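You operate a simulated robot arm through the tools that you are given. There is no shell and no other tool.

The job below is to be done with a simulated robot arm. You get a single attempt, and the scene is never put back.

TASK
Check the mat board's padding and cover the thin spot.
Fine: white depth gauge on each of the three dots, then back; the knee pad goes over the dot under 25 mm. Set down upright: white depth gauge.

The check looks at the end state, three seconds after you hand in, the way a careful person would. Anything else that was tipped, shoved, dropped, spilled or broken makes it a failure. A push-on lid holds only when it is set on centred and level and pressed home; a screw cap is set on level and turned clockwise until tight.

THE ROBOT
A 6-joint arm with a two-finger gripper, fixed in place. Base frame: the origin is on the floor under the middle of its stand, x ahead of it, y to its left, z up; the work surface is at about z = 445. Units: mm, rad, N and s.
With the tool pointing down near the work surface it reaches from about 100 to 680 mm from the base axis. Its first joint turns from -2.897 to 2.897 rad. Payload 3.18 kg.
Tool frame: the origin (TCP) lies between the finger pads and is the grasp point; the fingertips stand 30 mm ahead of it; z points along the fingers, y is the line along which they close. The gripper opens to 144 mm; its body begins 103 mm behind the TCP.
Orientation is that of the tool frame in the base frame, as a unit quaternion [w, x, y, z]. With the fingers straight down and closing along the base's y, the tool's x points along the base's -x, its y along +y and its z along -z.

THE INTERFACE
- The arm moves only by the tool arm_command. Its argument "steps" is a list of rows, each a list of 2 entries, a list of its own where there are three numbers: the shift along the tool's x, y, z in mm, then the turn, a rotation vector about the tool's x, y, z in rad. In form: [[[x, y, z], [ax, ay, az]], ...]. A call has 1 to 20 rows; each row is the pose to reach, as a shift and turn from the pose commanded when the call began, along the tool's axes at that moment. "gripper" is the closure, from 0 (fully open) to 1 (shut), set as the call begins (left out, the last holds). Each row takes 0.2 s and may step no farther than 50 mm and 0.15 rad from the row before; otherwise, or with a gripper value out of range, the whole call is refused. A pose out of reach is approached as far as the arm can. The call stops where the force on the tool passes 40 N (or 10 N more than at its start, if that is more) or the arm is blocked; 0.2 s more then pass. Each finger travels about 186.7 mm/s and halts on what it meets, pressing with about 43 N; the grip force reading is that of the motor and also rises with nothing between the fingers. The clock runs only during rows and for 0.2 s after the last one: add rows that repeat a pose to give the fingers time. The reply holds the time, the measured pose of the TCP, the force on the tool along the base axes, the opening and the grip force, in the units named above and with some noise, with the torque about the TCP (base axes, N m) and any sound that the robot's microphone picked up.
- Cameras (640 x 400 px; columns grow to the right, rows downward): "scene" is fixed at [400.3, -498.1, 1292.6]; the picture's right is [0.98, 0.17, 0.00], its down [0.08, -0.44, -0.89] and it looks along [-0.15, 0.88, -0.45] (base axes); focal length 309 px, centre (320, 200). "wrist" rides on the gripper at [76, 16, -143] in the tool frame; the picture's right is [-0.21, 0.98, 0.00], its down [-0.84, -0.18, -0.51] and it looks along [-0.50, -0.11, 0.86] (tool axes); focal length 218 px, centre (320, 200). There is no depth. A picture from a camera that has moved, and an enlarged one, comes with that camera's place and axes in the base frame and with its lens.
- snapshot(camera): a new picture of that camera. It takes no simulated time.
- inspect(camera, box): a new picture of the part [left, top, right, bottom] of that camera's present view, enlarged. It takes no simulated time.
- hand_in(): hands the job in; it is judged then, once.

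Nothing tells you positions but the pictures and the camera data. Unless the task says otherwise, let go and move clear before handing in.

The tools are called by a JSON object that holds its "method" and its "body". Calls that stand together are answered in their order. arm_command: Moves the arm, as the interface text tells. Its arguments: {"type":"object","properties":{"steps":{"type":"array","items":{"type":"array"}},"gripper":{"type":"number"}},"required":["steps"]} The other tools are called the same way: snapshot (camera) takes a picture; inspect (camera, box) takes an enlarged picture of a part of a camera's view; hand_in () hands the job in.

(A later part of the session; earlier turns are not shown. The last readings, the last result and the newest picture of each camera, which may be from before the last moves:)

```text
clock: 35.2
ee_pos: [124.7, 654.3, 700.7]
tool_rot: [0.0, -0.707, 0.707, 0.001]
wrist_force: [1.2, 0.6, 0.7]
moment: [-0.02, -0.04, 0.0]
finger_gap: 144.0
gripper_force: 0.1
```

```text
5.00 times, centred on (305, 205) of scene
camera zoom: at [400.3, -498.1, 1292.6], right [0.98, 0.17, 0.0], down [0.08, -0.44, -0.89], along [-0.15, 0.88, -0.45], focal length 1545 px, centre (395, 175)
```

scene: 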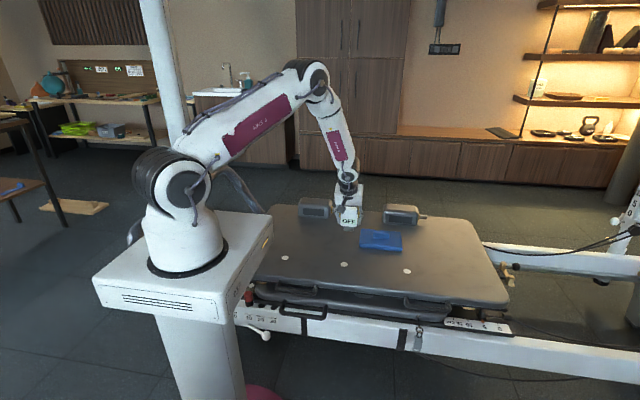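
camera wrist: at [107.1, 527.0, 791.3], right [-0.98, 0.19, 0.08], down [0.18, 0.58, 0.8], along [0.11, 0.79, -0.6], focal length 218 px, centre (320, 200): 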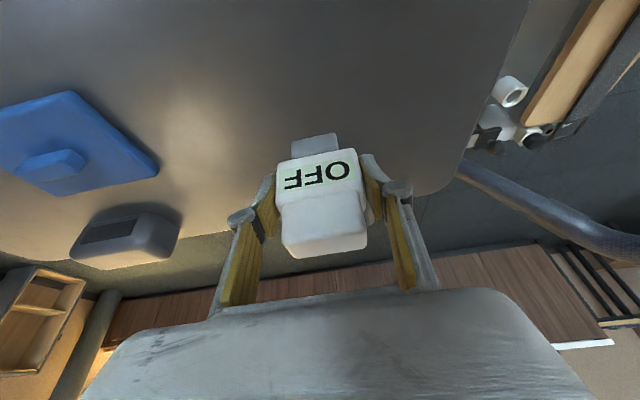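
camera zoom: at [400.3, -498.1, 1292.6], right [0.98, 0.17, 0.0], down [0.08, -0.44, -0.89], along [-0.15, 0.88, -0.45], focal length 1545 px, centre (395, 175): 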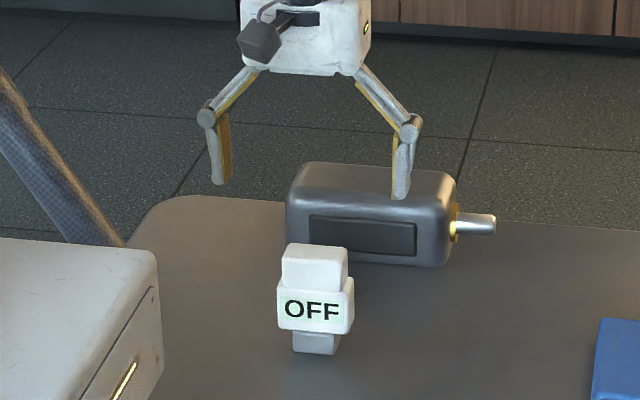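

The gauge is still upright and the tool is vertical. Descending around it for the vertical grasp.

{"method": "arm_command", "body": {"steps": [[[-1, 0, 40], [0, 0, 0]], [[-1, 0, 80], [0, 0, 0]], [[-1, 0, 105], [0, 0, 0]], [[-1, 0, 120.5], [0, 0, 0]], [[-1, 0, 120.5], [0, 0, 0]]]}}

{"method": "inspect", "body": {"camera": "wrist", "box": [140, 80, 520, 300]}}

```text
clock: 36.4
ee_pos: [125.7, 656.3, 580.5]
tool_rot: [0.001, -0.707, 0.707, 0.0]
wrist_force: [0.8, 0.7, 0.5]
moment: [0.01, 0.01, -0.04]
finger_gap: 144.2
gripper_force: 0.1
```

```text
1.68 times, centred on (330, 190) of wrist
camera zoom: at [107.8, 578.1, 723.1], right [-0.98, 0.21, 0.0], down [0.18, 0.84, 0.51], along [0.11, 0.5, -0.86], focal length 368 px, centre (303, 217)
```

zoom: 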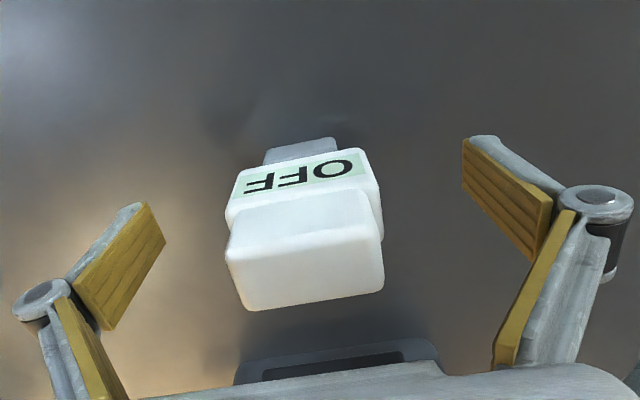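

{"method": "arm_command", "body": {"steps": [[[0, 0, 0], [0, 0, 0]], [[0, 0, 0], [0, 0, 0]], [[0, 0, 0], [0, 0, 0]]], "gripper": 0.5}}

{"method": "arm_command", "body": {"steps": [[[0, 0, 0], [0, 0, 0]], [[0, 0, 0], [0, 0, 0]], [[0, 0, 0], [0, 0, 0]], [[0, 0, 0], [0, 0, 0]]], "gripper": 0.75}}

{"method": "snapshot", "body": {"camera": "wrist"}}

```text
clock: 37.2
ee_pos: [124.1, 655.0, 579.9]
tool_rot: [0.0, -0.707, 0.707, 0.001]
wrist_force: [-0.7, 1.2, 0.2]
moment: [0.03, 0.02, -0.01]
finger_gap: 72.2
gripper_force: 0.1
```

```text
clock: 38.2
ee_pos: [123.9, 656.4, 581.1]
tool_rot: [0.0, -0.707, 0.708, 0.0]
wrist_force: [0.3, 0.9, 1.4]
moment: [-0.06, -0.03, 0.01]
finger_gap: 65.2
gripper_force: 43.2
```

```text
taken
camera wrist: at [107.9, 578.1, 723.4], right [-0.98, 0.21, 0.0], down [0.18, 0.84, 0.51], along [0.11, 0.5, -0.86], focal length 218 px, centre (320, 200)
```

wrist: 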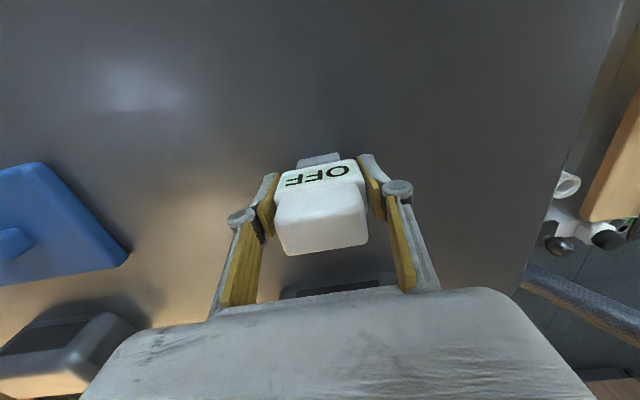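

Re-gripped vertically. Lifting and carrying to above dot 1.

{"method": "arm_command", "body": {"steps": [[[0, 0, -15], [0, 0, 0]], [[0, 0, -45], [0, 0, 0]], [[0, 0, -80], [0, 0, 0]], [[36.7, 7.6, -80], [0, 0, 0]], [[73.4, 15.2, -80], [0, 0, 0]], [[110.2, 22.8, -80], [0, 0, 0]], [[146.9, 30.4, -80], [0, 0, 0]], [[183.6, 38, -80], [0, 0, 0]], [[183.6, 38, -80], [0, 0, 0]]]}}

{"method": "arm_command", "body": {"steps": [[[0, 0, 0], [0, 0, 0]]]}}

{"method": "snapshot", "body": {"camera": "wrist"}}

{"method": "inspect", "body": {"camera": "scene", "box": [230, 180, 350, 280]}}

```text
clock: 40.2
ee_pos: [85.2, 471.4, 660.2]
tool_rot: [-0.001, 0.707, -0.707, 0.0]
wrist_force: [0.8, 0.4, -0.7]
moment: [0.0, 0.04, 0.04]
finger_gap: 65.0
gripper_force: 42.9
```

```text
clock: 40.6
ee_pos: [85.9, 472.1, 661.0]
tool_rot: [0.0, 0.707, -0.707, -0.002]
wrist_force: [-0.4, 0.2, -1.1]
moment: [-0.01, -0.02, -0.01]
finger_gap: 65.2
gripper_force: 43.1
```

```text
taken
camera wrist: at [69.6, 393.8, 803.5], right [-0.98, 0.21, 0.0], down [0.18, 0.84, 0.51], along [0.11, 0.5, -0.86], focal length 218 px, centre (320, 200)
```

wrist: 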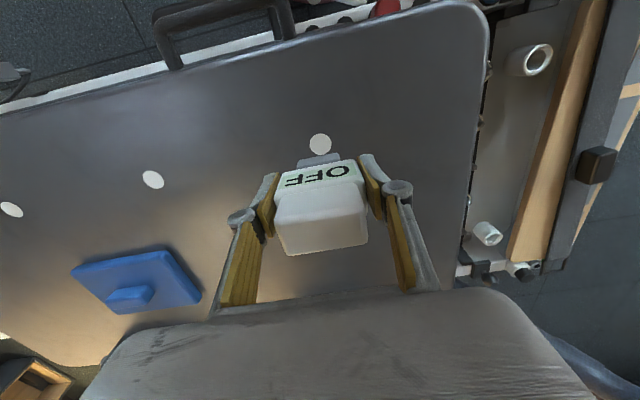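

```text
4.00 times, centred on (290, 230) of scene
camera zoom: at [400.3, -498.1, 1292.6], right [0.98, 0.17, 0.0], down [0.08, -0.44, -0.89], along [-0.15, 0.88, -0.45], focal length 1236 px, centre (440, 80)
```

zoom: 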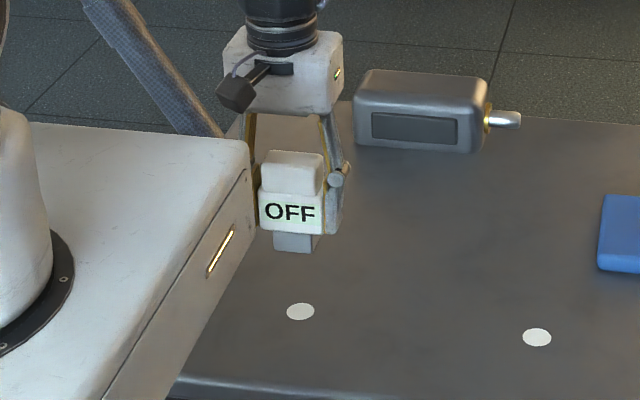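

Dot 1 is confirmed at (86.6, 472), directly under the gauge. Lowering.

{"method": "arm_command", "body": {"steps": [[[0, -1, 30], [0, 0, 0]], [[0, -1, 58], [0, 0, 0]], [[0, -1, 70], [0, 0, 0]], [[0, -1, 76], [0, 0, 0]], [[0, -1, 79], [0, 0, 0]], [[0, -1, 80.2], [0, 0, 0]], [[0, -1, 80.2], [0, 0, 0]], [[0, -1, 80.2], [0, 0, 0]]]}}

{"method": "inspect", "body": {"camera": "wrist", "box": [220, 90, 420, 240]}}

{"method": "inspect", "body": {"camera": "scene", "box": [260, 220, 310, 265]}}

```text
clock: 42.4
ee_pos: [87.5, 472.4, 580.6]
tool_rot: [0.001, -0.707, 0.707, 0.001]
wrist_force: [-1.1, -4.5, 19.6]
moment: [-0.16, 0.02, -0.02]
finger_gap: 65.1
gripper_force: 43.0
```

```text
2.67 times, centred on (320, 165) of wrist
camera zoom: at [70.9, 393.8, 723.4], right [-0.98, 0.21, 0.0], down [0.18, 0.84, 0.51], along [0.11, 0.5, -0.86], focal length 582 px, centre (320, 293)
```

zoom: 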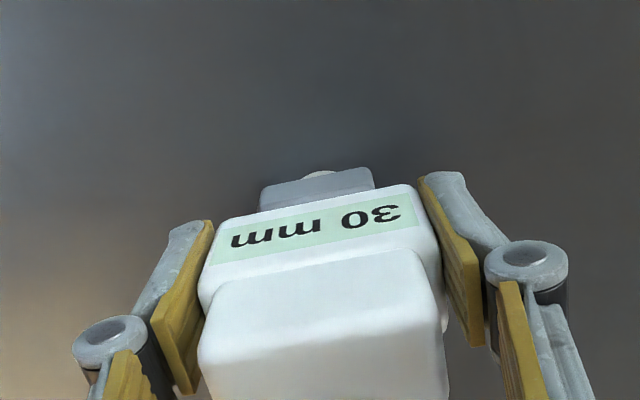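

```text
8.89 times, centred on (285, 242) of scene
camera zoom: at [400.3, -498.1, 1292.6], right [0.98, 0.17, 0.0], down [0.08, -0.44, -0.89], along [-0.15, 0.88, -0.45], focal length 2746 px, centre (631, -178)
```

zoom: 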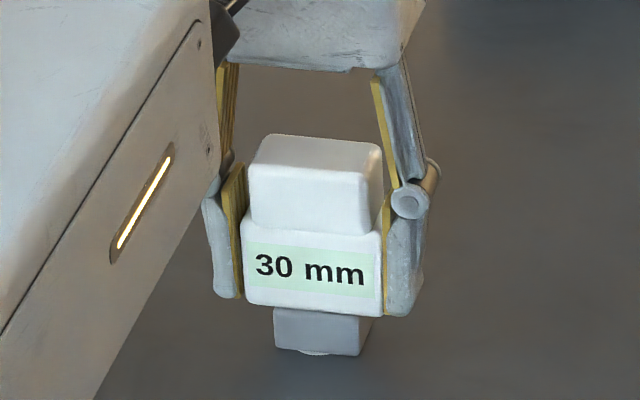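

Dot 1 reads 30 mm. Lifting and moving to dot 2.

{"method": "arm_command", "body": {"steps": [[[0, 0, -15], [0, 0, 0]], [[0, 0, -45], [0, 0, 0]], [[0, 0, -80], [0, 0, 0]], [[0, -40, -80], [0, 0, 0]], [[0, -80, -80], [0, 0, 0]], [[0, -120, -80], [0, 0, 0]], [[0, -160, -80], [0, 0, 0]], [[0, -200, -80], [0, 0, 0]], [[0, -239, -80], [0, 0, 0]], [[0, -239, -80], [0, 0, 0]]]}}

{"method": "arm_command", "body": {"steps": [[[0, 0, 0], [0, 0, 0]]]}}

{"method": "snapshot", "body": {"camera": "wrist"}}

```text
clock: 44.6
ee_pos: [327.1, 471.1, 659.4]
tool_rot: [0.0, -0.707, 0.707, 0.001]
wrist_force: [0.6, -0.7, -1.4]
moment: [-0.02, 0.0, -0.01]
finger_gap: 65.0
gripper_force: 43.0
```

```text
clock: 45.0
ee_pos: [327.5, 472.6, 660.3]
tool_rot: [0.0, 0.707, -0.707, -0.001]
wrist_force: [0.7, -0.1, -1.2]
moment: [-0.02, 0.0, 0.0]
finger_gap: 65.0
gripper_force: 42.7
```

```text
taken
camera wrist: at [310.2, 393.6, 803.1], right [-0.98, 0.21, 0.0], down [0.18, 0.84, 0.51], along [0.11, 0.5, -0.86], focal length 218 px, centre (320, 200)
```

wrist: 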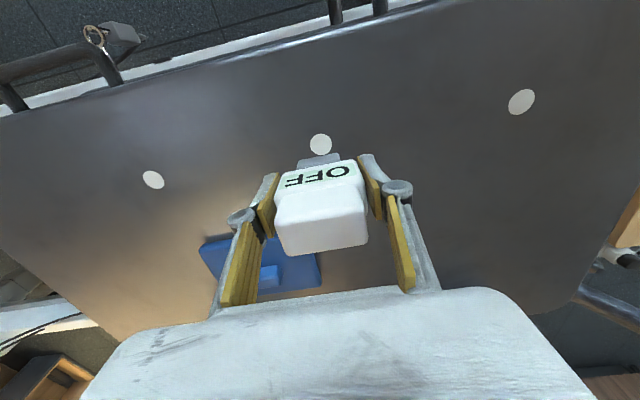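

Aligned over dot 2 at (327, 472). Lowering.

{"method": "arm_command", "body": {"steps": [[[0, 0, 30], [0, 0, 0]], [[0, 0, 58], [0, 0, 0]], [[0, 0, 70], [0, 0, 0]], [[0, 0, 76], [0, 0, 0]], [[0, 0, 79], [0, 0, 0]], [[0, 0, 79.8], [0, 0, 0]], [[0, 0, 79.8], [0, 0, 0]], [[0, 0, 79.8], [0, 0, 0]]]}}

{"method": "inspect", "body": {"camera": "wrist", "box": [220, 90, 420, 240]}}

{"method": "inspect", "body": {"camera": "scene", "box": [315, 225, 375, 275]}}

```text
clock: 46.8
ee_pos: [326.5, 472.0, 581.9]
tool_rot: [0.0, -0.707, 0.707, 0.001]
wrist_force: [-0.6, -1.5, 5.3]
moment: [-0.05, 0.07, 0.04]
finger_gap: 65.0
gripper_force: 43.1
```

```text
2.67 times, centred on (320, 165) of wrist
camera zoom: at [309.8, 394.2, 723.5], right [-0.98, 0.21, 0.0], down [0.18, 0.84, 0.51], along [0.11, 0.5, -0.86], focal length 582 px, centre (320, 293)
```

zoom: 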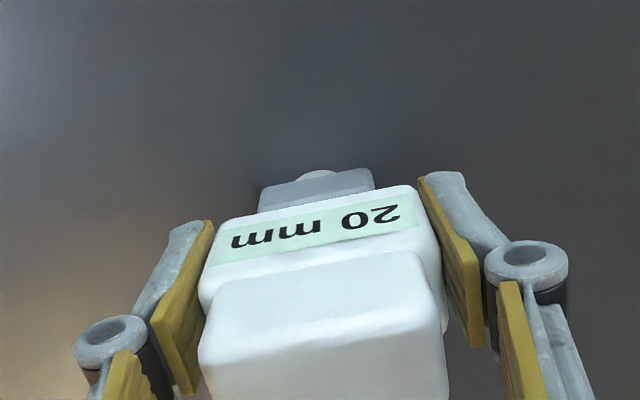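

```text
8.00 times, centred on (345, 250) of scene
camera zoom: at [400.3, -498.1, 1292.6], right [0.98, 0.17, 0.0], down [0.08, -0.44, -0.89], along [-0.15, 0.88, -0.45], focal length 2472 px, centre (120, -200)
```

zoom: 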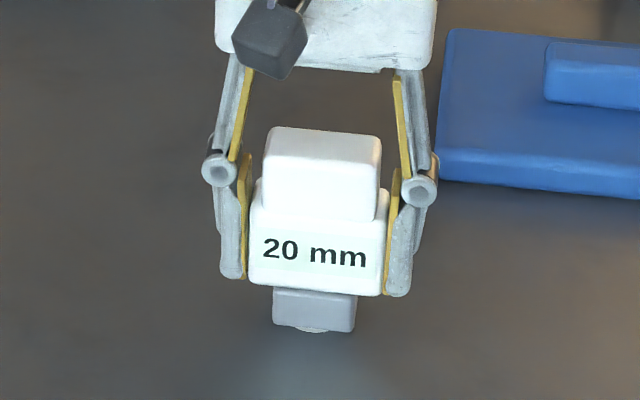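

Dot 2 reads 20 mm, so it is the thin spot the pad must cover. I'll carry the gauge back to its original place first.

{"method": "arm_command", "body": {"steps": [[[0, 0, -15], [0, 0, 0]], [[0, 0, -45], [0, 0, 0]], [[0, 0, -80], [0, 0, 0]], [[-30.6, 33.7, -80], [0, 0, 0]], [[-61.2, 67.4, -80], [0, 0, 0]], [[-91.8, 101.2, -80], [0, 0, 0]], [[-122.4, 134.9, -80], [0, 0, 0]], [[-153, 168.6, -80], [0, 0, 0]], [[-183.6, 202.3, -80], [0, 0, 0]], [[-183.6, 202.3, -80], [0, 0, 0]]]}}

{"method": "arm_command", "body": {"steps": [[[0, 0, 0], [0, 0, 0]]]}}

{"method": "arm_command", "body": {"steps": [[[0, 0, 0], [0, 0, 0]]]}}

```text
clock: 49.0
ee_pos: [123.8, 654.3, 660.8]
tool_rot: [0.001, 0.708, -0.706, -0.002]
wrist_force: [0.3, 0.2, -2.4]
moment: [-0.01, 0.02, 0.03]
finger_gap: 65.1
gripper_force: 43.0
```

```text
clock: 49.4
ee_pos: [123.5, 655.1, 661.3]
tool_rot: [-0.001, -0.707, 0.707, 0.0]
wrist_force: [0.3, 0.4, 0.4]
moment: [0.01, 0.01, -0.02]
finger_gap: 65.2
gripper_force: 42.9
```

```text
clock: 49.8
ee_pos: [123.5, 655.9, 661.5]
tool_rot: [0.0, -0.707, 0.707, 0.001]
wrist_force: [0.1, 0.3, -1.3]
moment: [0.0, -0.05, 0.03]
finger_gap: 65.2
gripper_force: 43.0
```

Back over the home spot. Lowering and releasing.

{"method": "arm_command", "body": {"steps": [[[-0.6, -0.8, 30], [0, 0, 0]], [[-0.6, -0.8, 58], [0, 0, 0]], [[-0.6, -0.8, 70], [0, 0, 0]], [[-0.6, -0.8, 76], [0, 0, 0]], [[-0.6, -0.8, 79], [0, 0, 0]], [[-0.6, -0.8, 80], [0, 0, 0]], [[-0.6, -0.8, 80], [0, 0, 0]]]}}

{"method": "inspect", "body": {"camera": "scene", "box": [265, 185, 345, 245]}}

```text
clock: 51.4
ee_pos: [125.2, 656.3, 582.4]
tool_rot: [0.0, 0.707, -0.707, -0.001]
wrist_force: [-1.2, -0.3, -1.1]
moment: [0.01, 0.0, -0.02]
finger_gap: 65.0
gripper_force: 43.0
```

```text
6.67 times, centred on (305, 215) of scene
camera zoom: at [400.3, -498.1, 1292.6], right [0.98, 0.17, 0.0], down [0.08, -0.44, -0.89], along [-0.15, 0.88, -0.45], focal length 2060 px, centre (420, 100)
```

zoom: 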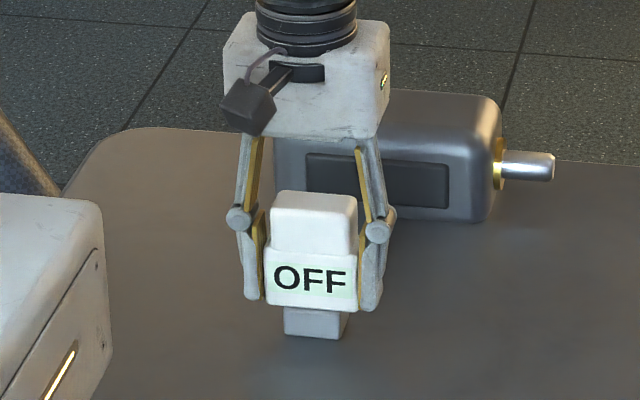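

Not quite touching yet, so I'll go down another fraction until contact shows.

{"method": "arm_command", "body": {"steps": [[[0, 0, 0.5], [0, 0, 0]], [[0, 0, 1.0], [0, 0, 0]], [[0, 0, 1.0], [0, 0, 0]]]}}

```text
clock: 52.2
ee_pos: [125.7, 657.0, 580.5]
tool_rot: [-0.001, 0.708, -0.707, -0.001]
wrist_force: [0.0, -4.2, 12.2]
moment: [-0.15, 0.03, 0.0]
finger_gap: 65.1
gripper_force: 43.3
```

Contact at about 12 N. I'll ease off half a millimetre and open.

{"method": "arm_command", "body": {"steps": [[[0, 0, -0.4], [0, 0, 0]], [[0, 0, -0.4], [0, 0, 0]]]}}

{"method": "arm_command", "body": {"steps": [[[0, 0, 0], [0, 0, 0]], [[0, 0, 0], [0, 0, 0]], [[0, 0, 0], [0, 0, 0]]], "gripper": 0}}

{"method": "arm_command", "body": {"steps": [[[0, 0, -35], [0, 0, 0]], [[0, 0, -75], [0, 0, 0]], [[0, 0, -120], [0, 0, 0]], [[0, 0, -120], [0, 0, 0]]]}}

{"method": "snapshot", "body": {"camera": "wrist"}}

{"method": "inspect", "body": {"camera": "scene", "box": [265, 185, 345, 245]}}

```text
clock: 52.8
ee_pos: [125.5, 656.6, 581.5]
tool_rot: [0.0, -0.707, 0.707, 0.001]
wrist_force: [2.3, -2.6, 12.3]
moment: [-0.09, -0.09, -0.03]
finger_gap: 64.9
gripper_force: 42.3
```

```text
clock: 53.6
ee_pos: [124.7, 656.0, 580.6]
tool_rot: [0.0, 0.707, -0.707, -0.001]
wrist_force: [0.7, -0.3, 0.4]
moment: [0.01, 0.02, -0.01]
finger_gap: 144.0
gripper_force: 0.1
```

```text
clock: 54.6
ee_pos: [125.0, 655.6, 701.1]
tool_rot: [0.0, -0.707, 0.707, 0.0]
wrist_force: [-0.3, -0.3, 0.7]
moment: [-0.03, 0.0, 0.03]
finger_gap: 143.9
gripper_force: 0.0
```

```text
taken
camera wrist: at [108.6, 577.6, 843.2], right [-0.98, 0.21, 0.0], down [0.18, 0.84, 0.51], along [0.11, 0.5, -0.86], focal length 218 px, centre (320, 200)
```

wrist: 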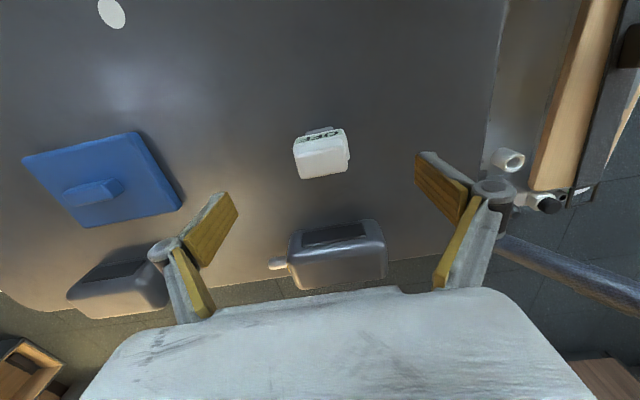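

```text
6.67 times, centred on (305, 215) of scene
camera zoom: at [400.3, -498.1, 1292.6], right [0.98, 0.17, 0.0], down [0.08, -0.44, -0.89], along [-0.15, 0.88, -0.45], focal length 2060 px, centre (420, 100)
```

zoom: 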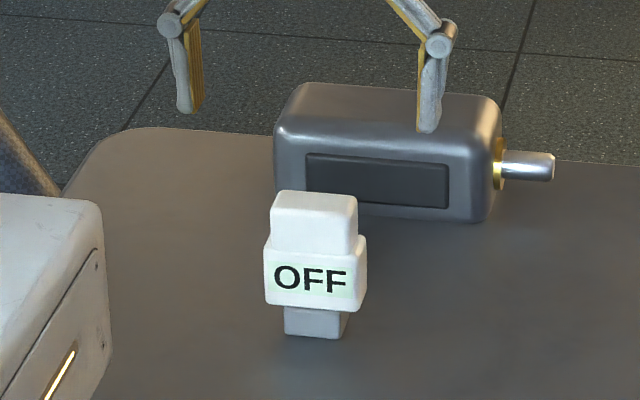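

The gauge is back home, upright and clear of the fingers. Now I'll look at the blue knee pad more closely.

{"method": "arm_command", "body": {"steps": [[[0, 0, -40], [0, 0, 0]], [[22, -39, -43], [0, 0, 0]], [[44, -78, -46], [0, 0, 0]], [[66, -118, -49], [0, 0, 0]], [[88, -157, -52], [0, 0, 0]], [[111, -196, -55], [0, 0, 0]], [[133, -236, -57], [0, 0, 0]], [[156, -275, -59], [0, 0, 0]], [[156, -275, -59], [0, 0, 0]]]}}

{"method": "inspect", "body": {"camera": "wrist", "box": [200, 120, 420, 290]}}

{"method": "inspect", "body": {"camera": "scene", "box": [350, 215, 430, 265]}}

```text
clock: 56.6
ee_pos: [398.4, 499.0, 758.5]
tool_rot: [0.0, -0.707, 0.707, 0.001]
wrist_force: [0.0, -0.3, 0.4]
moment: [0.01, 0.03, 0.01]
finger_gap: 144.0
gripper_force: 0.0
```

```text
2.35 times, centred on (310, 205) of wrist
camera zoom: at [381.6, 420.9, 900.8], right [-0.98, 0.21, 0.0], down [0.18, 0.84, 0.51], along [0.1, 0.5, -0.86], focal length 514 px, centre (344, 188)
```

zoom: 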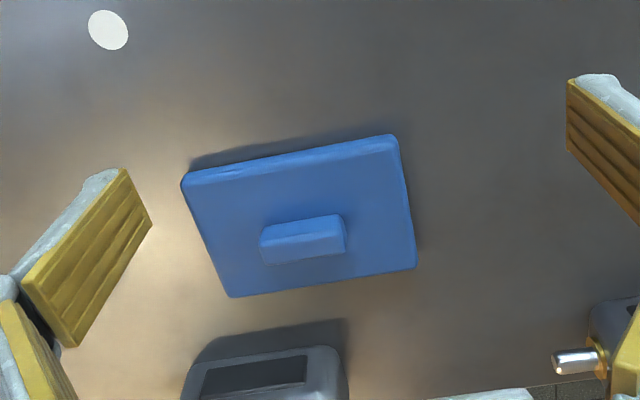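

```text
8.00 times, centred on (390, 240) of scene
camera zoom: at [400.3, -498.1, 1292.6], right [0.98, 0.17, 0.0], down [0.08, -0.44, -0.89], along [-0.15, 0.88, -0.45], focal length 2472 px, centre (-240, -120)
```

zoom: 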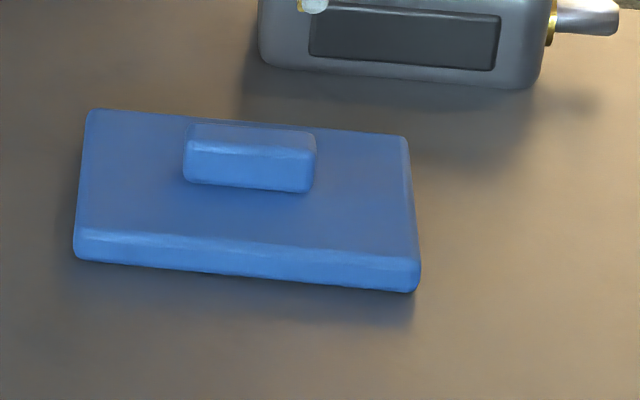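

The pad spans x 380–548, y 600–715 and its top is at z ≈ 551. Its handle is centred at about (464, 658), roughly 70 mm long in x and 22 mm wide and tall. It lies beyond vertical reach (radius about 805), so I'll tilt the tool about 0.6 rad toward it and test reach from above.

{"method": "arm_command", "body": {"steps": [[[-17, -11, 9], [0, -0.1, 0]], [[-34, -22, 18], [0, -0.2, 0]], [[-51, -33, 27], [0, -0.3, 0]], [[-68, -44, 37], [0, -0.4, 0]], [[-85, -55, 47], [0, -0.5, 0]], [[-101, -65.6, 58.5], [0, -0.6, 0]], [[-101, -65.6, 58.5], [0, -0.6, 0]]]}}

{"method": "arm_command", "body": {"steps": [[[0, 0, 0], [0, 0, 0]]]}}

{"method": "snapshot", "body": {"camera": "wrist"}}

{"method": "snapshot", "body": {"camera": "scene"}}

```text
clock: 58.2
ee_pos: [466.7, 600.2, 701.4]
tool_rot: [0.211, -0.675, 0.676, 0.21]
wrist_force: [-0.4, 0.0, 0.5]
moment: [0.0, -0.01, -0.01]
finger_gap: 144.2
gripper_force: 0.1
```

```text
clock: 58.6
ee_pos: [465.3, 599.4, 700.0]
tool_rot: [-0.209, 0.676, -0.675, -0.21]
wrist_force: [-0.3, 0.0, 0.7]
moment: [-0.02, 0.01, 0.0]
finger_gap: 144.1
gripper_force: 0.0
```

```text
taken
camera wrist: at [448.9, 455.3, 774.7], right [-0.98, 0.17, 0.12], down [0.18, 0.41, 0.9], along [0.11, 0.9, -0.43], focal length 218 px, centre (320, 200)
```

wrist: 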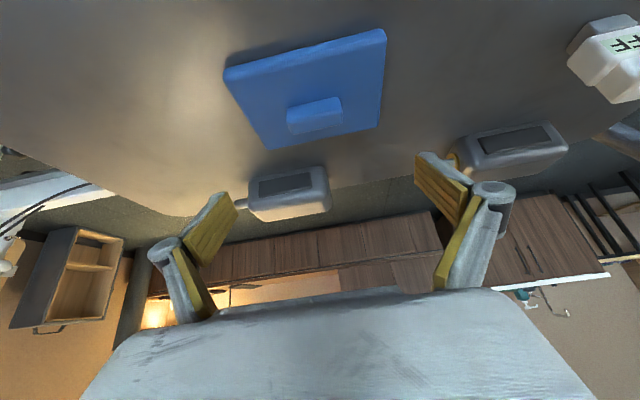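

```text
taken
```

scene: 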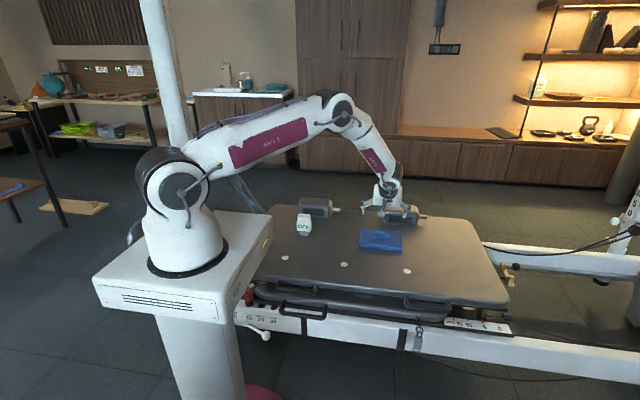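

Reach is fine at this tilt. I'll zoom to refine the handle location from here.

{"method": "inspect", "body": {"camera": "wrist", "box": [210, 20, 400, 160]}}

```text
2.86 times, centred on (305, 90) of wrist
camera zoom: at [448.9, 455.3, 774.7], right [-0.98, 0.17, 0.12], down [0.18, 0.41, 0.9], along [0.11, 0.9, -0.43], focal length 624 px, centre (363, 514)
```

zoom: 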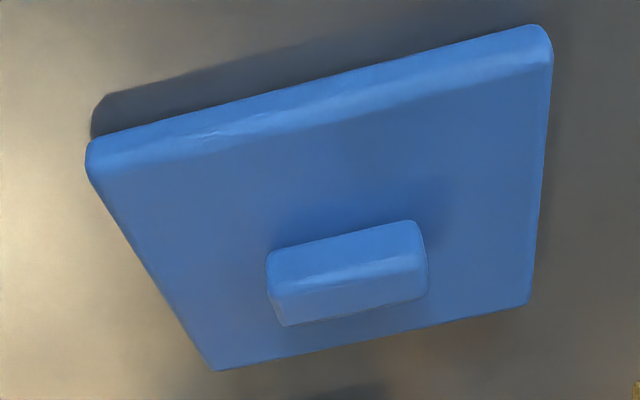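

The handle is centred at (465, 658.5) with its top at z ≈ 573. I'll descend over it in stages with the fingers open.

{"method": "arm_command", "body": {"steps": [[[-0.9, 0, 37.4], [0, 0, 0]], [[-1.8, 0, 74.8], [0, 0, 0]], [[-1.8, 0, 74.8], [0, 0, 0]]]}}

{"method": "arm_command", "body": {"steps": [[[0, 0, 0], [0, 0, 0]]]}}

{"method": "snapshot", "body": {"camera": "wrist"}}

```text
clock: 59.4
ee_pos: [465.2, 645.1, 640.3]
tool_rot: [-0.208, 0.676, -0.675, -0.21]
wrist_force: [-0.3, -0.2, 0.6]
moment: [0.02, -0.01, 0.0]
finger_gap: 143.8
gripper_force: 0.1
```

```text
clock: 59.8
ee_pos: [466.2, 644.0, 640.3]
tool_rot: [-0.208, 0.676, -0.675, -0.209]
wrist_force: [0.3, 0.4, -0.4]
moment: [0.03, -0.01, 0.02]
finger_gap: 143.7
gripper_force: 0.0
```

```text
taken
camera wrist: at [448.6, 499.3, 714.6], right [-0.98, 0.17, 0.12], down [0.18, 0.41, 0.9], along [0.11, 0.9, -0.43], focal length 218 px, centre (320, 200)
```

wrist: 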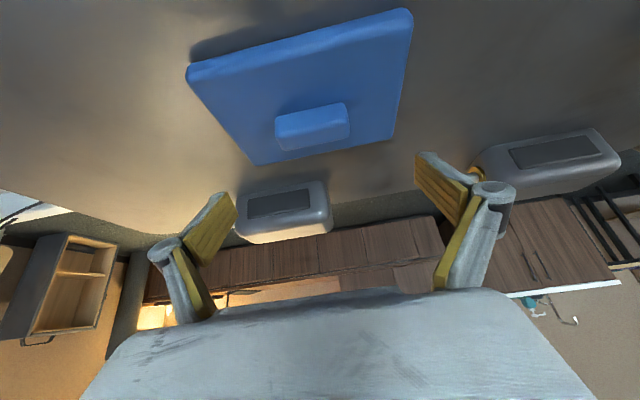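

{"method": "arm_command", "body": {"steps": [[[14.5, 0.4, 20.5], [0, 0, 0]], [[29, 0.4, 41.1], [0, 0, 0]], [[29, 0.4, 41.1], [0, 0, 0]]]}}

{"method": "arm_command", "body": {"steps": [[[0, 0, 0], [0, 0, 0]]]}}

{"method": "snapshot", "body": {"camera": "wrist"}}

{"method": "inspect", "body": {"camera": "scene", "box": [335, 195, 435, 265]}}

```text
clock: 60.6
ee_pos: [464.0, 644.5, 589.8]
tool_rot: [0.209, -0.675, 0.676, 0.209]
wrist_force: [-0.1, -0.3, -0.3]
moment: [-0.03, 0.0, 0.0]
finger_gap: 143.6
gripper_force: 0.1
```

```text
clock: 61.0
ee_pos: [463.9, 643.3, 589.7]
tool_rot: [0.209, -0.675, 0.676, 0.21]
wrist_force: [0.6, -0.4, 0.0]
moment: [-0.01, -0.01, 0.02]
finger_gap: 144.0
gripper_force: 0.0
```

```text
taken
camera wrist: at [447.4, 498.7, 664.2], right [-0.98, 0.17, 0.12], down [0.18, 0.41, 0.89], along [0.11, 0.9, -0.43], focal length 218 px, centre (320, 200)
```

wrist: 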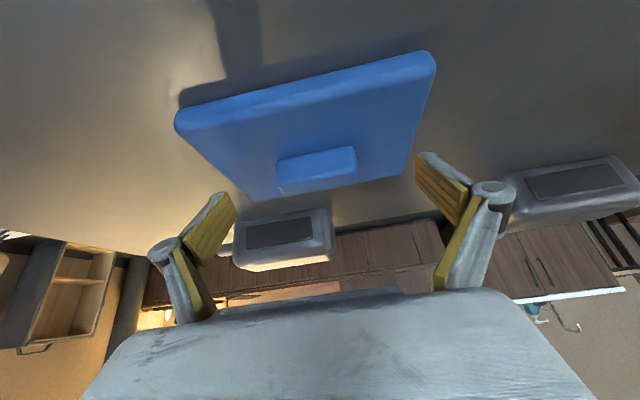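

```text
5.71 times, centred on (385, 230) of scene
camera zoom: at [400.3, -498.1, 1292.6], right [0.98, 0.17, 0.0], down [0.08, -0.44, -0.89], along [-0.15, 0.88, -0.45], focal length 1766 px, centre (-51, 29)
```

zoom: 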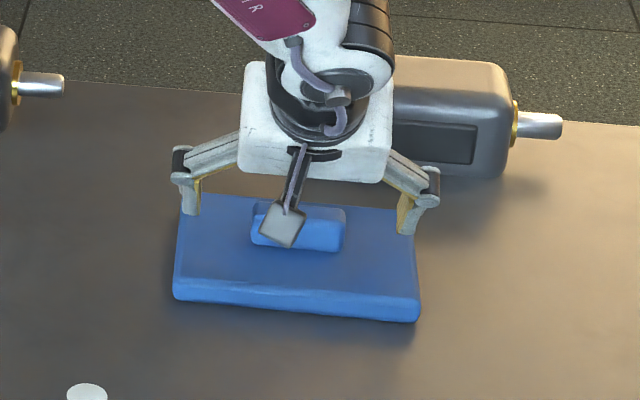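

{"method": "inspect", "body": {"camera": "wrist", "box": [200, 100, 440, 250]}}

```text
2.67 times, centred on (320, 175) of wrist
camera zoom: at [447.4, 498.7, 664.2], right [-0.98, 0.17, 0.12], down [0.18, 0.41, 0.89], along [0.11, 0.9, -0.43], focal length 582 px, centre (320, 267)
```

zoom: 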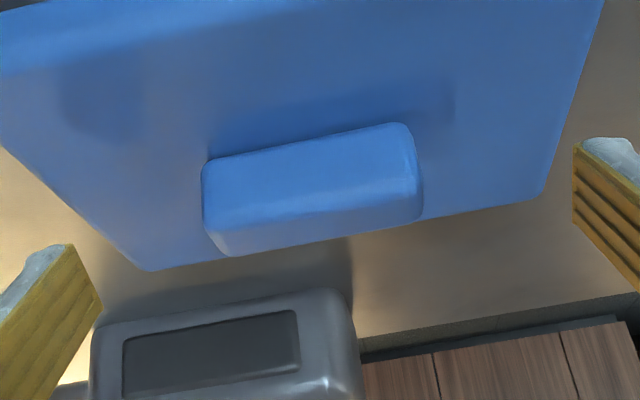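

The handle spans x 434–497, so I'll shift 1.7 mm in +x and descend the last few millimetres.

{"method": "arm_command", "body": {"steps": [[[1.2, -1.7, 1.9], [0, 0, 0]], [[2.5, -1.7, 3.7], [0, 0, 0]], [[2.5, -1.7, 3.7], [0, 0, 0]]]}}

{"method": "arm_command", "body": {"steps": [[[0, 0, 0], [0, 0, 0]], [[0, 0, 0], [0, 0, 0]], [[0, 0, 0], [0, 0, 0]]], "gripper": 0.46}}

{"method": "inspect", "body": {"camera": "wrist", "box": [200, 100, 440, 250]}}

{"method": "inspect", "body": {"camera": "scene", "box": [345, 205, 425, 265]}}

```text
clock: 61.8
ee_pos: [466.4, 644.4, 584.6]
tool_rot: [-0.208, 0.676, -0.675, -0.21]
wrist_force: [-0.3, -0.5, -0.8]
moment: [0.02, -0.02, -0.01]
finger_gap: 143.9
gripper_force: 0.0
```

```text
clock: 62.6
ee_pos: [465.6, 644.4, 585.0]
tool_rot: [-0.208, 0.676, -0.675, -0.209]
wrist_force: [-0.2, -0.1, 0.3]
moment: [0.0, -0.01, -0.01]
finger_gap: 77.9
gripper_force: 0.2
```

```text
2.67 times, centred on (320, 175) of wrist
camera zoom: at [449.6, 499.0, 659.4], right [-0.98, 0.17, 0.12], down [0.18, 0.41, 0.89], along [0.11, 0.9, -0.43], focal length 582 px, centre (320, 267)
```

zoom: 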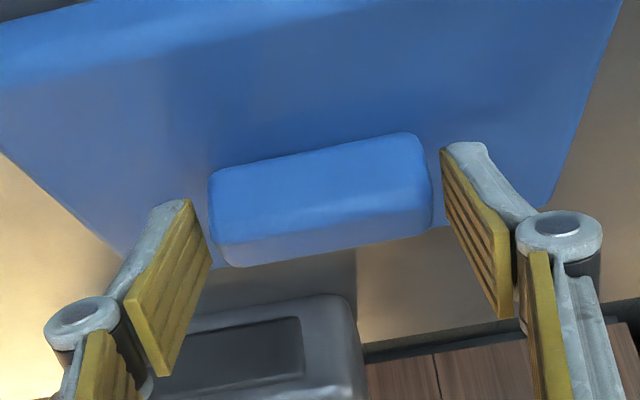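

```text
6.67 times, centred on (385, 235) of scene
camera zoom: at [400.3, -498.1, 1292.6], right [0.98, 0.17, 0.0], down [0.08, -0.44, -0.89], along [-0.15, 0.88, -0.45], focal length 2060 px, centre (-113, -33)
```

zoom: 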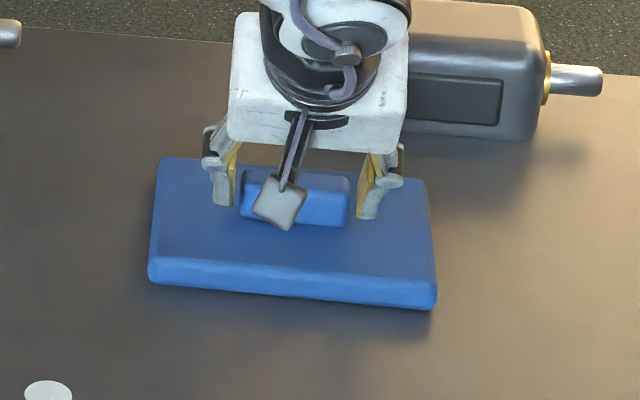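

Both fingertips flank the handle and are clear of the pad surface. Closing on it.

{"method": "arm_command", "body": {"steps": [[[0, 0, 0], [0, 0, 0]], [[0, 0, 0], [0, 0, 0]], [[0, 0, 0], [0, 0, 0]], [[0, 0, 0], [0, 0, 0]]], "gripper": 0.75}}

{"method": "inspect", "body": {"camera": "wrist", "box": [200, 100, 440, 250]}}

```text
clock: 63.6
ee_pos: [466.4, 643.9, 585.5]
tool_rot: [-0.209, 0.676, -0.675, -0.209]
wrist_force: [-0.7, -0.4, 2.1]
moment: [0.05, 0.3, 0.04]
finger_gap: 69.2
gripper_force: 42.7
```

```text
2.67 times, centred on (320, 175) of wrist
camera zoom: at [449.5, 499.1, 659.5], right [-0.98, 0.17, 0.12], down [0.18, 0.41, 0.9], along [0.11, 0.9, -0.43], focal length 582 px, centre (320, 267)
```

zoom: 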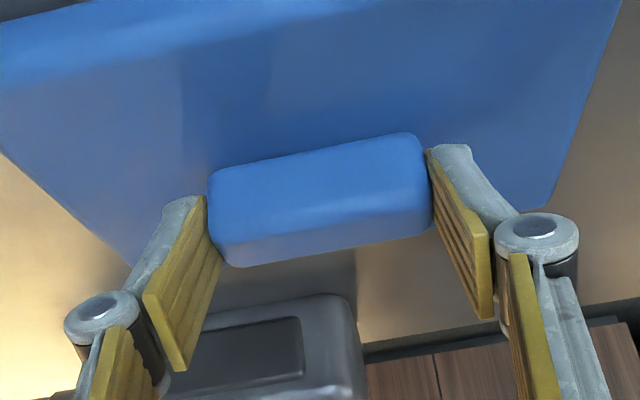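

Gripped on the handle at 69 mm. Lifting slowly to check the hold.

{"method": "arm_command", "body": {"steps": [[[-2.8, 0, -4.1], [0, 0, 0]], [[-8.5, 0, -12.4], [0, 0, 0]], [[-17, 0, -24.8], [0, 0, 0]], [[-17, 0, -24.8], [0, 0, 0]]]}}

{"method": "snapshot", "body": {"camera": "wrist"}}

{"method": "inspect", "body": {"camera": "scene", "box": [345, 205, 425, 265]}}

```text
clock: 64.6
ee_pos: [466.3, 643.8, 615.3]
tool_rot: [0.208, -0.675, 0.676, 0.209]
wrist_force: [0.0, 0.4, -0.7]
moment: [-0.03, 0.01, 0.01]
finger_gap: 69.0
gripper_force: 42.8
```

```text
taken
camera wrist: at [449.7, 498.6, 689.7], right [-0.98, 0.17, 0.12], down [0.18, 0.41, 0.89], along [0.11, 0.9, -0.43], focal length 218 px, centre (320, 200)
```

wrist: 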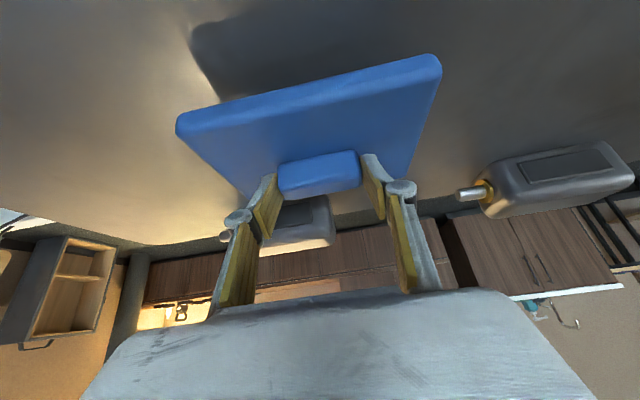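

```text
6.67 times, centred on (385, 235) of scene
camera zoom: at [400.3, -498.1, 1292.6], right [0.98, 0.17, 0.0], down [0.08, -0.44, -0.89], along [-0.15, 0.88, -0.45], focal length 2060 px, centre (-113, -33)
```

zoom: 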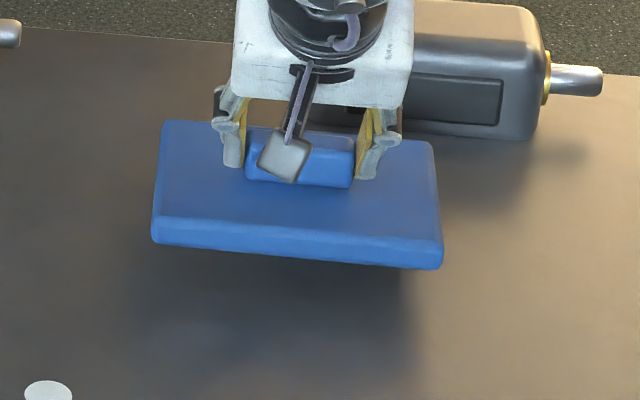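

The pad is up and hangs level. I'll carry it toward −y first (less singular for the wrist), then toward dot 2, checking the pose on the way.

{"method": "arm_command", "body": {"steps": [[[-9.8, 0, -14.3], [0, 0, 0]], [[-19.6, 0, -28.6], [0, 0, 0]], [[9.7, -2.7, -48.7], [0, 0, 0]], [[39.1, -5.5, -68.8], [0, 0, 0]], [[68.4, -8.2, -88.9], [0, 0, 0]], [[97.8, -11, -108.9], [0, 0, 0]], [[127.1, -13.7, -129], [0, 0, 0]], [[127.1, -13.7, -129], [0, 0, 0]]]}}

{"method": "arm_command", "body": {"steps": [[[0, 0, 0], [0, 0, 0]]]}}

{"method": "snapshot", "body": {"camera": "wrist"}}

{"method": "snapshot", "body": {"camera": "scene"}}

```text
clock: 66.4
ee_pos: [481.5, 467.3, 650.4]
tool_rot: [0.209, -0.676, 0.676, 0.209]
wrist_force: [-0.9, -0.6, -0.7]
moment: [0.0, -0.02, 0.04]
finger_gap: 68.9
gripper_force: 43.5
```

```text
clock: 66.8
ee_pos: [481.4, 467.1, 648.9]
tool_rot: [-0.208, 0.676, -0.675, -0.21]
wrist_force: [-0.3, -0.9, -1.5]
moment: [0.0, -0.01, 0.02]
finger_gap: 69.2
gripper_force: 43.1
```

```text
taken
camera wrist: at [464.1, 321.4, 724.3], right [-0.98, 0.17, 0.12], down [0.18, 0.41, 0.89], along [0.11, 0.9, -0.43], focal length 218 px, centre (320, 200)
```

wrist: 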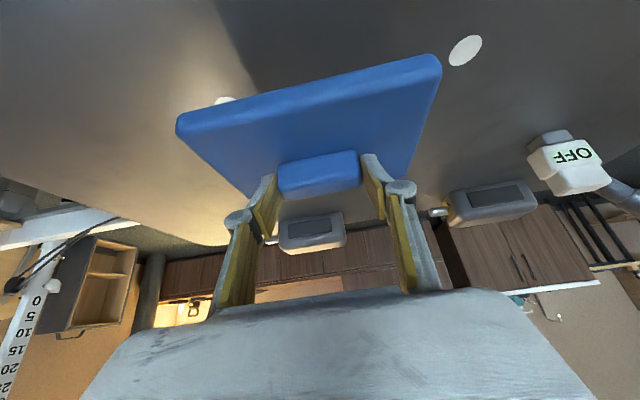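

```text
taken
```

scene: 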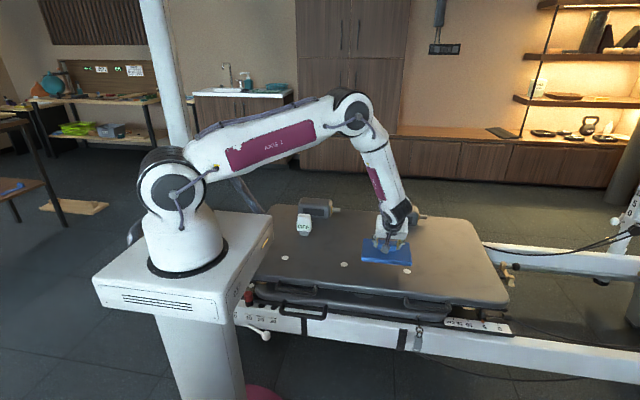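

Going well. Now slide toward dot 2 at the same height.

{"method": "arm_command", "body": {"steps": [[[1.4, 30.9, -1.1], [0, 0, 0]], [[2.9, 61.8, -2.2], [0, 0, 0]], [[3.6, 77.2, -2.7], [0, 0, 0]], [[3.6, 77.2, -2.7], [0, 0, 0]]]}}

{"method": "arm_command", "body": {"steps": [[[1.4, 30.9, -1.1], [0, 0, 0]], [[2.9, 61.8, -2.2], [0, 0, 0]], [[3.6, 77.2, -2.7], [0, 0, 0]], [[3.6, 77.2, -2.7], [0, 0, 0]]]}}

{"method": "snapshot", "body": {"camera": "wrist"}}

{"method": "inspect", "body": {"camera": "scene", "box": [280, 190, 440, 290]}}

```text
clock: 67.8
ee_pos: [403.3, 461.9, 650.2]
tool_rot: [-0.208, 0.676, -0.675, -0.211]
wrist_force: [-0.4, 0.5, -1.2]
moment: [-0.01, 0.0, 0.05]
finger_gap: 69.1
gripper_force: 42.8
```

```text
clock: 68.8
ee_pos: [326.7, 456.7, 649.8]
tool_rot: [0.207, -0.675, 0.676, 0.211]
wrist_force: [0.6, 0.6, -1.6]
moment: [-0.05, -0.02, -0.01]
finger_gap: 69.3
gripper_force: 43.3
```

```text
taken
camera wrist: at [310.2, 312.2, 725.6], right [-0.98, 0.17, 0.12], down [0.18, 0.41, 0.89], along [0.1, 0.9, -0.43], focal length 218 px, centre (320, 200)
```

wrist: 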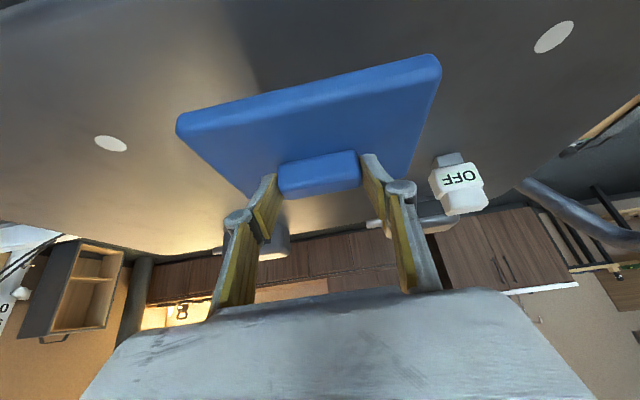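

```text
4.00 times, centred on (360, 240) of scene
camera zoom: at [400.3, -498.1, 1292.6], right [0.98, 0.17, 0.0], down [0.08, -0.44, -0.89], along [-0.15, 0.88, -0.45], focal length 1236 px, centre (160, 40)
```

zoom: 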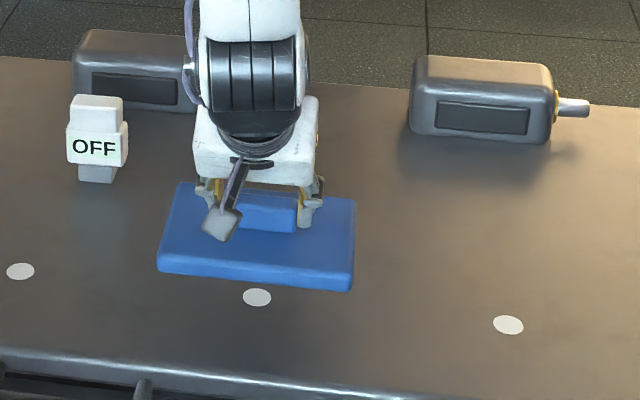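

The pad is level and hovers over dot 2. Lowering it with a slow finish.

{"method": "arm_command", "body": {"steps": [[[12.5, -0.3, 18.7], [0, 0, 0]], [[23.3, -0.3, 34.7], [0, 0, 0]], [[30.4, -0.3, 45.4], [0, 0, 0]], [[33.4, -0.3, 49.8], [0, 0, 0]], [[34.7, -0.3, 51.7], [0, 0, 0]], [[35.3, -0.3, 52.6], [0, 0, 0]], [[35.3, -0.3, 52.6], [0, 0, 0]]]}}

{"method": "snapshot", "body": {"camera": "wrist"}}

{"method": "inspect", "body": {"camera": "scene", "box": [280, 210, 440, 310]}}

```text
clock: 70.4
ee_pos: [336.6, 465.9, 589.6]
tool_rot: [0.204, -0.675, 0.676, 0.212]
wrist_force: [-0.1, 0.7, -0.8]
moment: [0.0, -0.01, -0.01]
finger_gap: 69.3
gripper_force: 42.9
out of reach, approached as far as the arm can: row 1, 2, 3, 4, 5, 6, 7
```

```text
taken
camera wrist: at [321.0, 321.6, 665.8], right [-0.98, 0.17, 0.13], down [0.19, 0.41, 0.89], along [0.1, 0.89, -0.44], focal length 218 px, centre (320, 200)
```

wrist: 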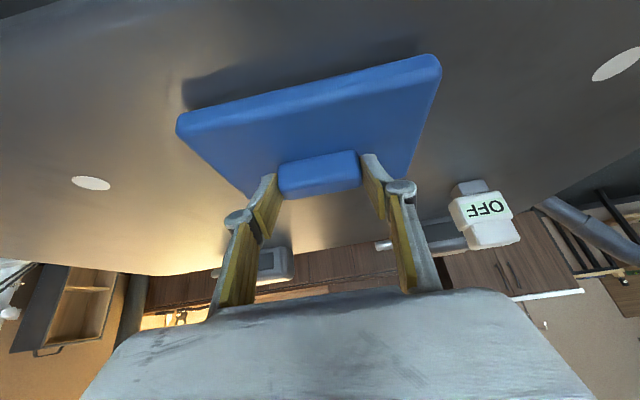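

```text
4.00 times, centred on (360, 260) of scene
camera zoom: at [400.3, -498.1, 1292.6], right [0.98, 0.17, 0.0], down [0.08, -0.44, -0.89], along [-0.15, 0.88, -0.45], focal length 1236 px, centre (160, -40)
```

zoom: 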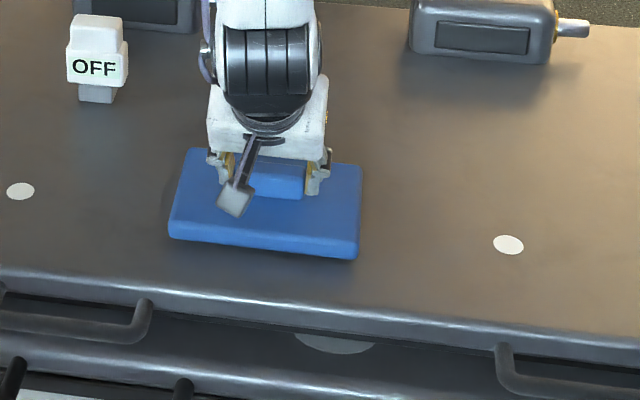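

The wrist hit a limit just short, about 10 mm off and 4 mm above the mat. I'd rather have the pad properly centred, so I'll set it down slightly outward where this tilt works. Then I can re-grasp it vertically and place it exactly.

{"method": "arm_command", "body": {"steps": [[[-11.5, 0, -16.8], [0.003, -0.001, -0.001]], [[-19.4, -14.2, -11.4], [0.006, -0.002, -0.003]], [[-27.3, -28.4, -6], [0.01, -0.003, -0.005]], [[-27.3, -28.4, -6], [0.01, -0.003, -0.005]]]}}

{"method": "arm_command", "body": {"steps": [[[0, 0, 0], [0, 0, 0]]]}}

{"method": "arm_command", "body": {"steps": [[[0, 0, 0], [0, 0, 0]]]}}

```text
clock: 71.4
ee_pos: [364.6, 484.6, 610.8]
tool_rot: [-0.213, 0.676, -0.674, -0.208]
wrist_force: [1.2, -0.2, -1.2]
moment: [-0.02, -0.01, 0.02]
finger_gap: 69.1
gripper_force: 43.5
```

```text
clock: 71.8
ee_pos: [363.7, 484.1, 610.0]
tool_rot: [-0.214, 0.676, -0.674, -0.207]
wrist_force: [0.1, 0.2, -1.3]
moment: [-0.03, -0.01, -0.01]
finger_gap: 69.2
gripper_force: 43.0
```

```text
clock: 72.2
ee_pos: [363.9, 485.6, 611.5]
tool_rot: [-0.214, 0.675, -0.675, -0.207]
wrist_force: [0.2, -0.5, -1.4]
moment: [-0.06, -0.03, 0.01]
finger_gap: 69.2
gripper_force: 43.2
```

{"method": "arm_command", "body": {"steps": [[[5.6, 0, 8.3], [-0.009, 0.004, 0.004]], [[11.3, 0, 16.5], [-0.009, 0.004, 0.004]], [[13, 0, 19], [-0.009, 0.004, 0.004]], [[13.8, 0, 20.2], [-0.009, 0.004, 0.004]], [[13.8, 0, 20.2], [-0.009, 0.004, 0.004]]]}}

{"method": "arm_command", "body": {"steps": [[[0, 0, 0], [0, 0, 0]]]}}

{"method": "inspect", "body": {"camera": "scene", "box": [300, 210, 420, 290]}}

```text
clock: 73.4
ee_pos: [364.3, 484.8, 586.5]
tool_rot: [-0.21, 0.676, -0.675, -0.209]
wrist_force: [0.4, 0.2, -1.9]
moment: [0.0, -0.01, 0.01]
finger_gap: 69.3
gripper_force: 42.9
```

```text
clock: 73.8
ee_pos: [364.1, 485.9, 587.0]
tool_rot: [0.209, -0.675, 0.676, 0.209]
wrist_force: [0.1, -0.1, -2.5]
moment: [-0.03, -0.04, 0.05]
finger_gap: 69.2
gripper_force: 43.4
```

```text
5.00 times, centred on (360, 250) of scene
camera zoom: at [400.3, -498.1, 1292.6], right [0.98, 0.17, 0.0], down [0.08, -0.44, -0.89], along [-0.15, 0.88, -0.45], focal length 1545 px, centre (120, -50)
```

zoom: 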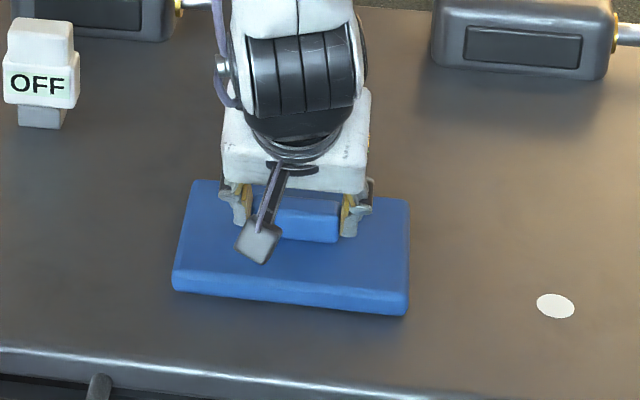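

Orientation is nominal and it reached without trouble. Lowering the last 1–2 mm until I feel contact.

{"method": "arm_command", "body": {"steps": [[[0.4, 0, 0.6], [0, 0, 0]], [[0.8, 0, 1.2], [0, 0, 0]], [[0.8, 0, 1.2], [0, 0, 0]]]}}

```text
clock: 74.6
ee_pos: [364.6, 485.7, 585.4]
tool_rot: [0.209, -0.675, 0.676, 0.209]
wrist_force: [-1.1, -2.6, 5.4]
moment: [0.02, 0.68, 0.27]
finger_gap: 69.1
gripper_force: 43.0
```

Contact is made. Opening and backing away upward.

{"method": "arm_command", "body": {"steps": [[[0, 0, 0], [0, 0, 0]], [[0, 0, 0], [0, 0, 0]], [[0, 0, 0], [0, 0, 0]]], "gripper": 0.2}}

{"method": "arm_command", "body": {"steps": [[[-11.3, 0, -16.5], [0, 0, 0]], [[-28.2, 0, -41.3], [0, 0, 0]], [[-53.6, 0, -78.4], [0, 0, 0]], [[-53.6, 0, -78.4], [0, 0, 0]]]}}

{"method": "snapshot", "body": {"camera": "wrist"}}

{"method": "inspect", "body": {"camera": "scene", "box": [300, 190, 420, 290]}}

```text
clock: 75.4
ee_pos: [365.8, 485.6, 584.4]
tool_rot: [0.209, -0.675, 0.676, 0.209]
wrist_force: [0.4, 0.2, -0.8]
moment: [0.02, 0.02, 0.02]
finger_gap: 115.1
gripper_force: 0.1
```

```text
clock: 76.4
ee_pos: [363.8, 486.8, 680.2]
tool_rot: [-0.209, 0.676, -0.675, -0.209]
wrist_force: [-0.5, 0.2, 0.4]
moment: [-0.03, 0.0, 0.0]
finger_gap: 115.0
gripper_force: 0.1
```

```text
taken
camera wrist: at [347.9, 341.0, 755.1], right [-0.98, 0.17, 0.12], down [0.18, 0.41, 0.89], along [0.11, 0.9, -0.43], focal length 218 px, centre (320, 200)
```

wrist: 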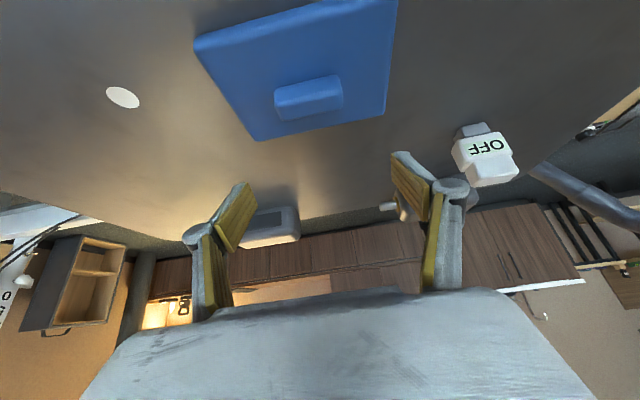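

```text
4.00 times, centred on (360, 240) of scene
camera zoom: at [400.3, -498.1, 1292.6], right [0.98, 0.17, 0.0], down [0.08, -0.44, -0.89], along [-0.15, 0.88, -0.45], focal length 1236 px, centre (160, 40)
```

zoom: 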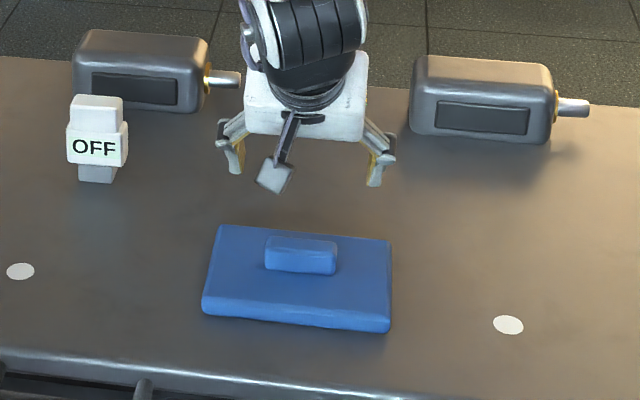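

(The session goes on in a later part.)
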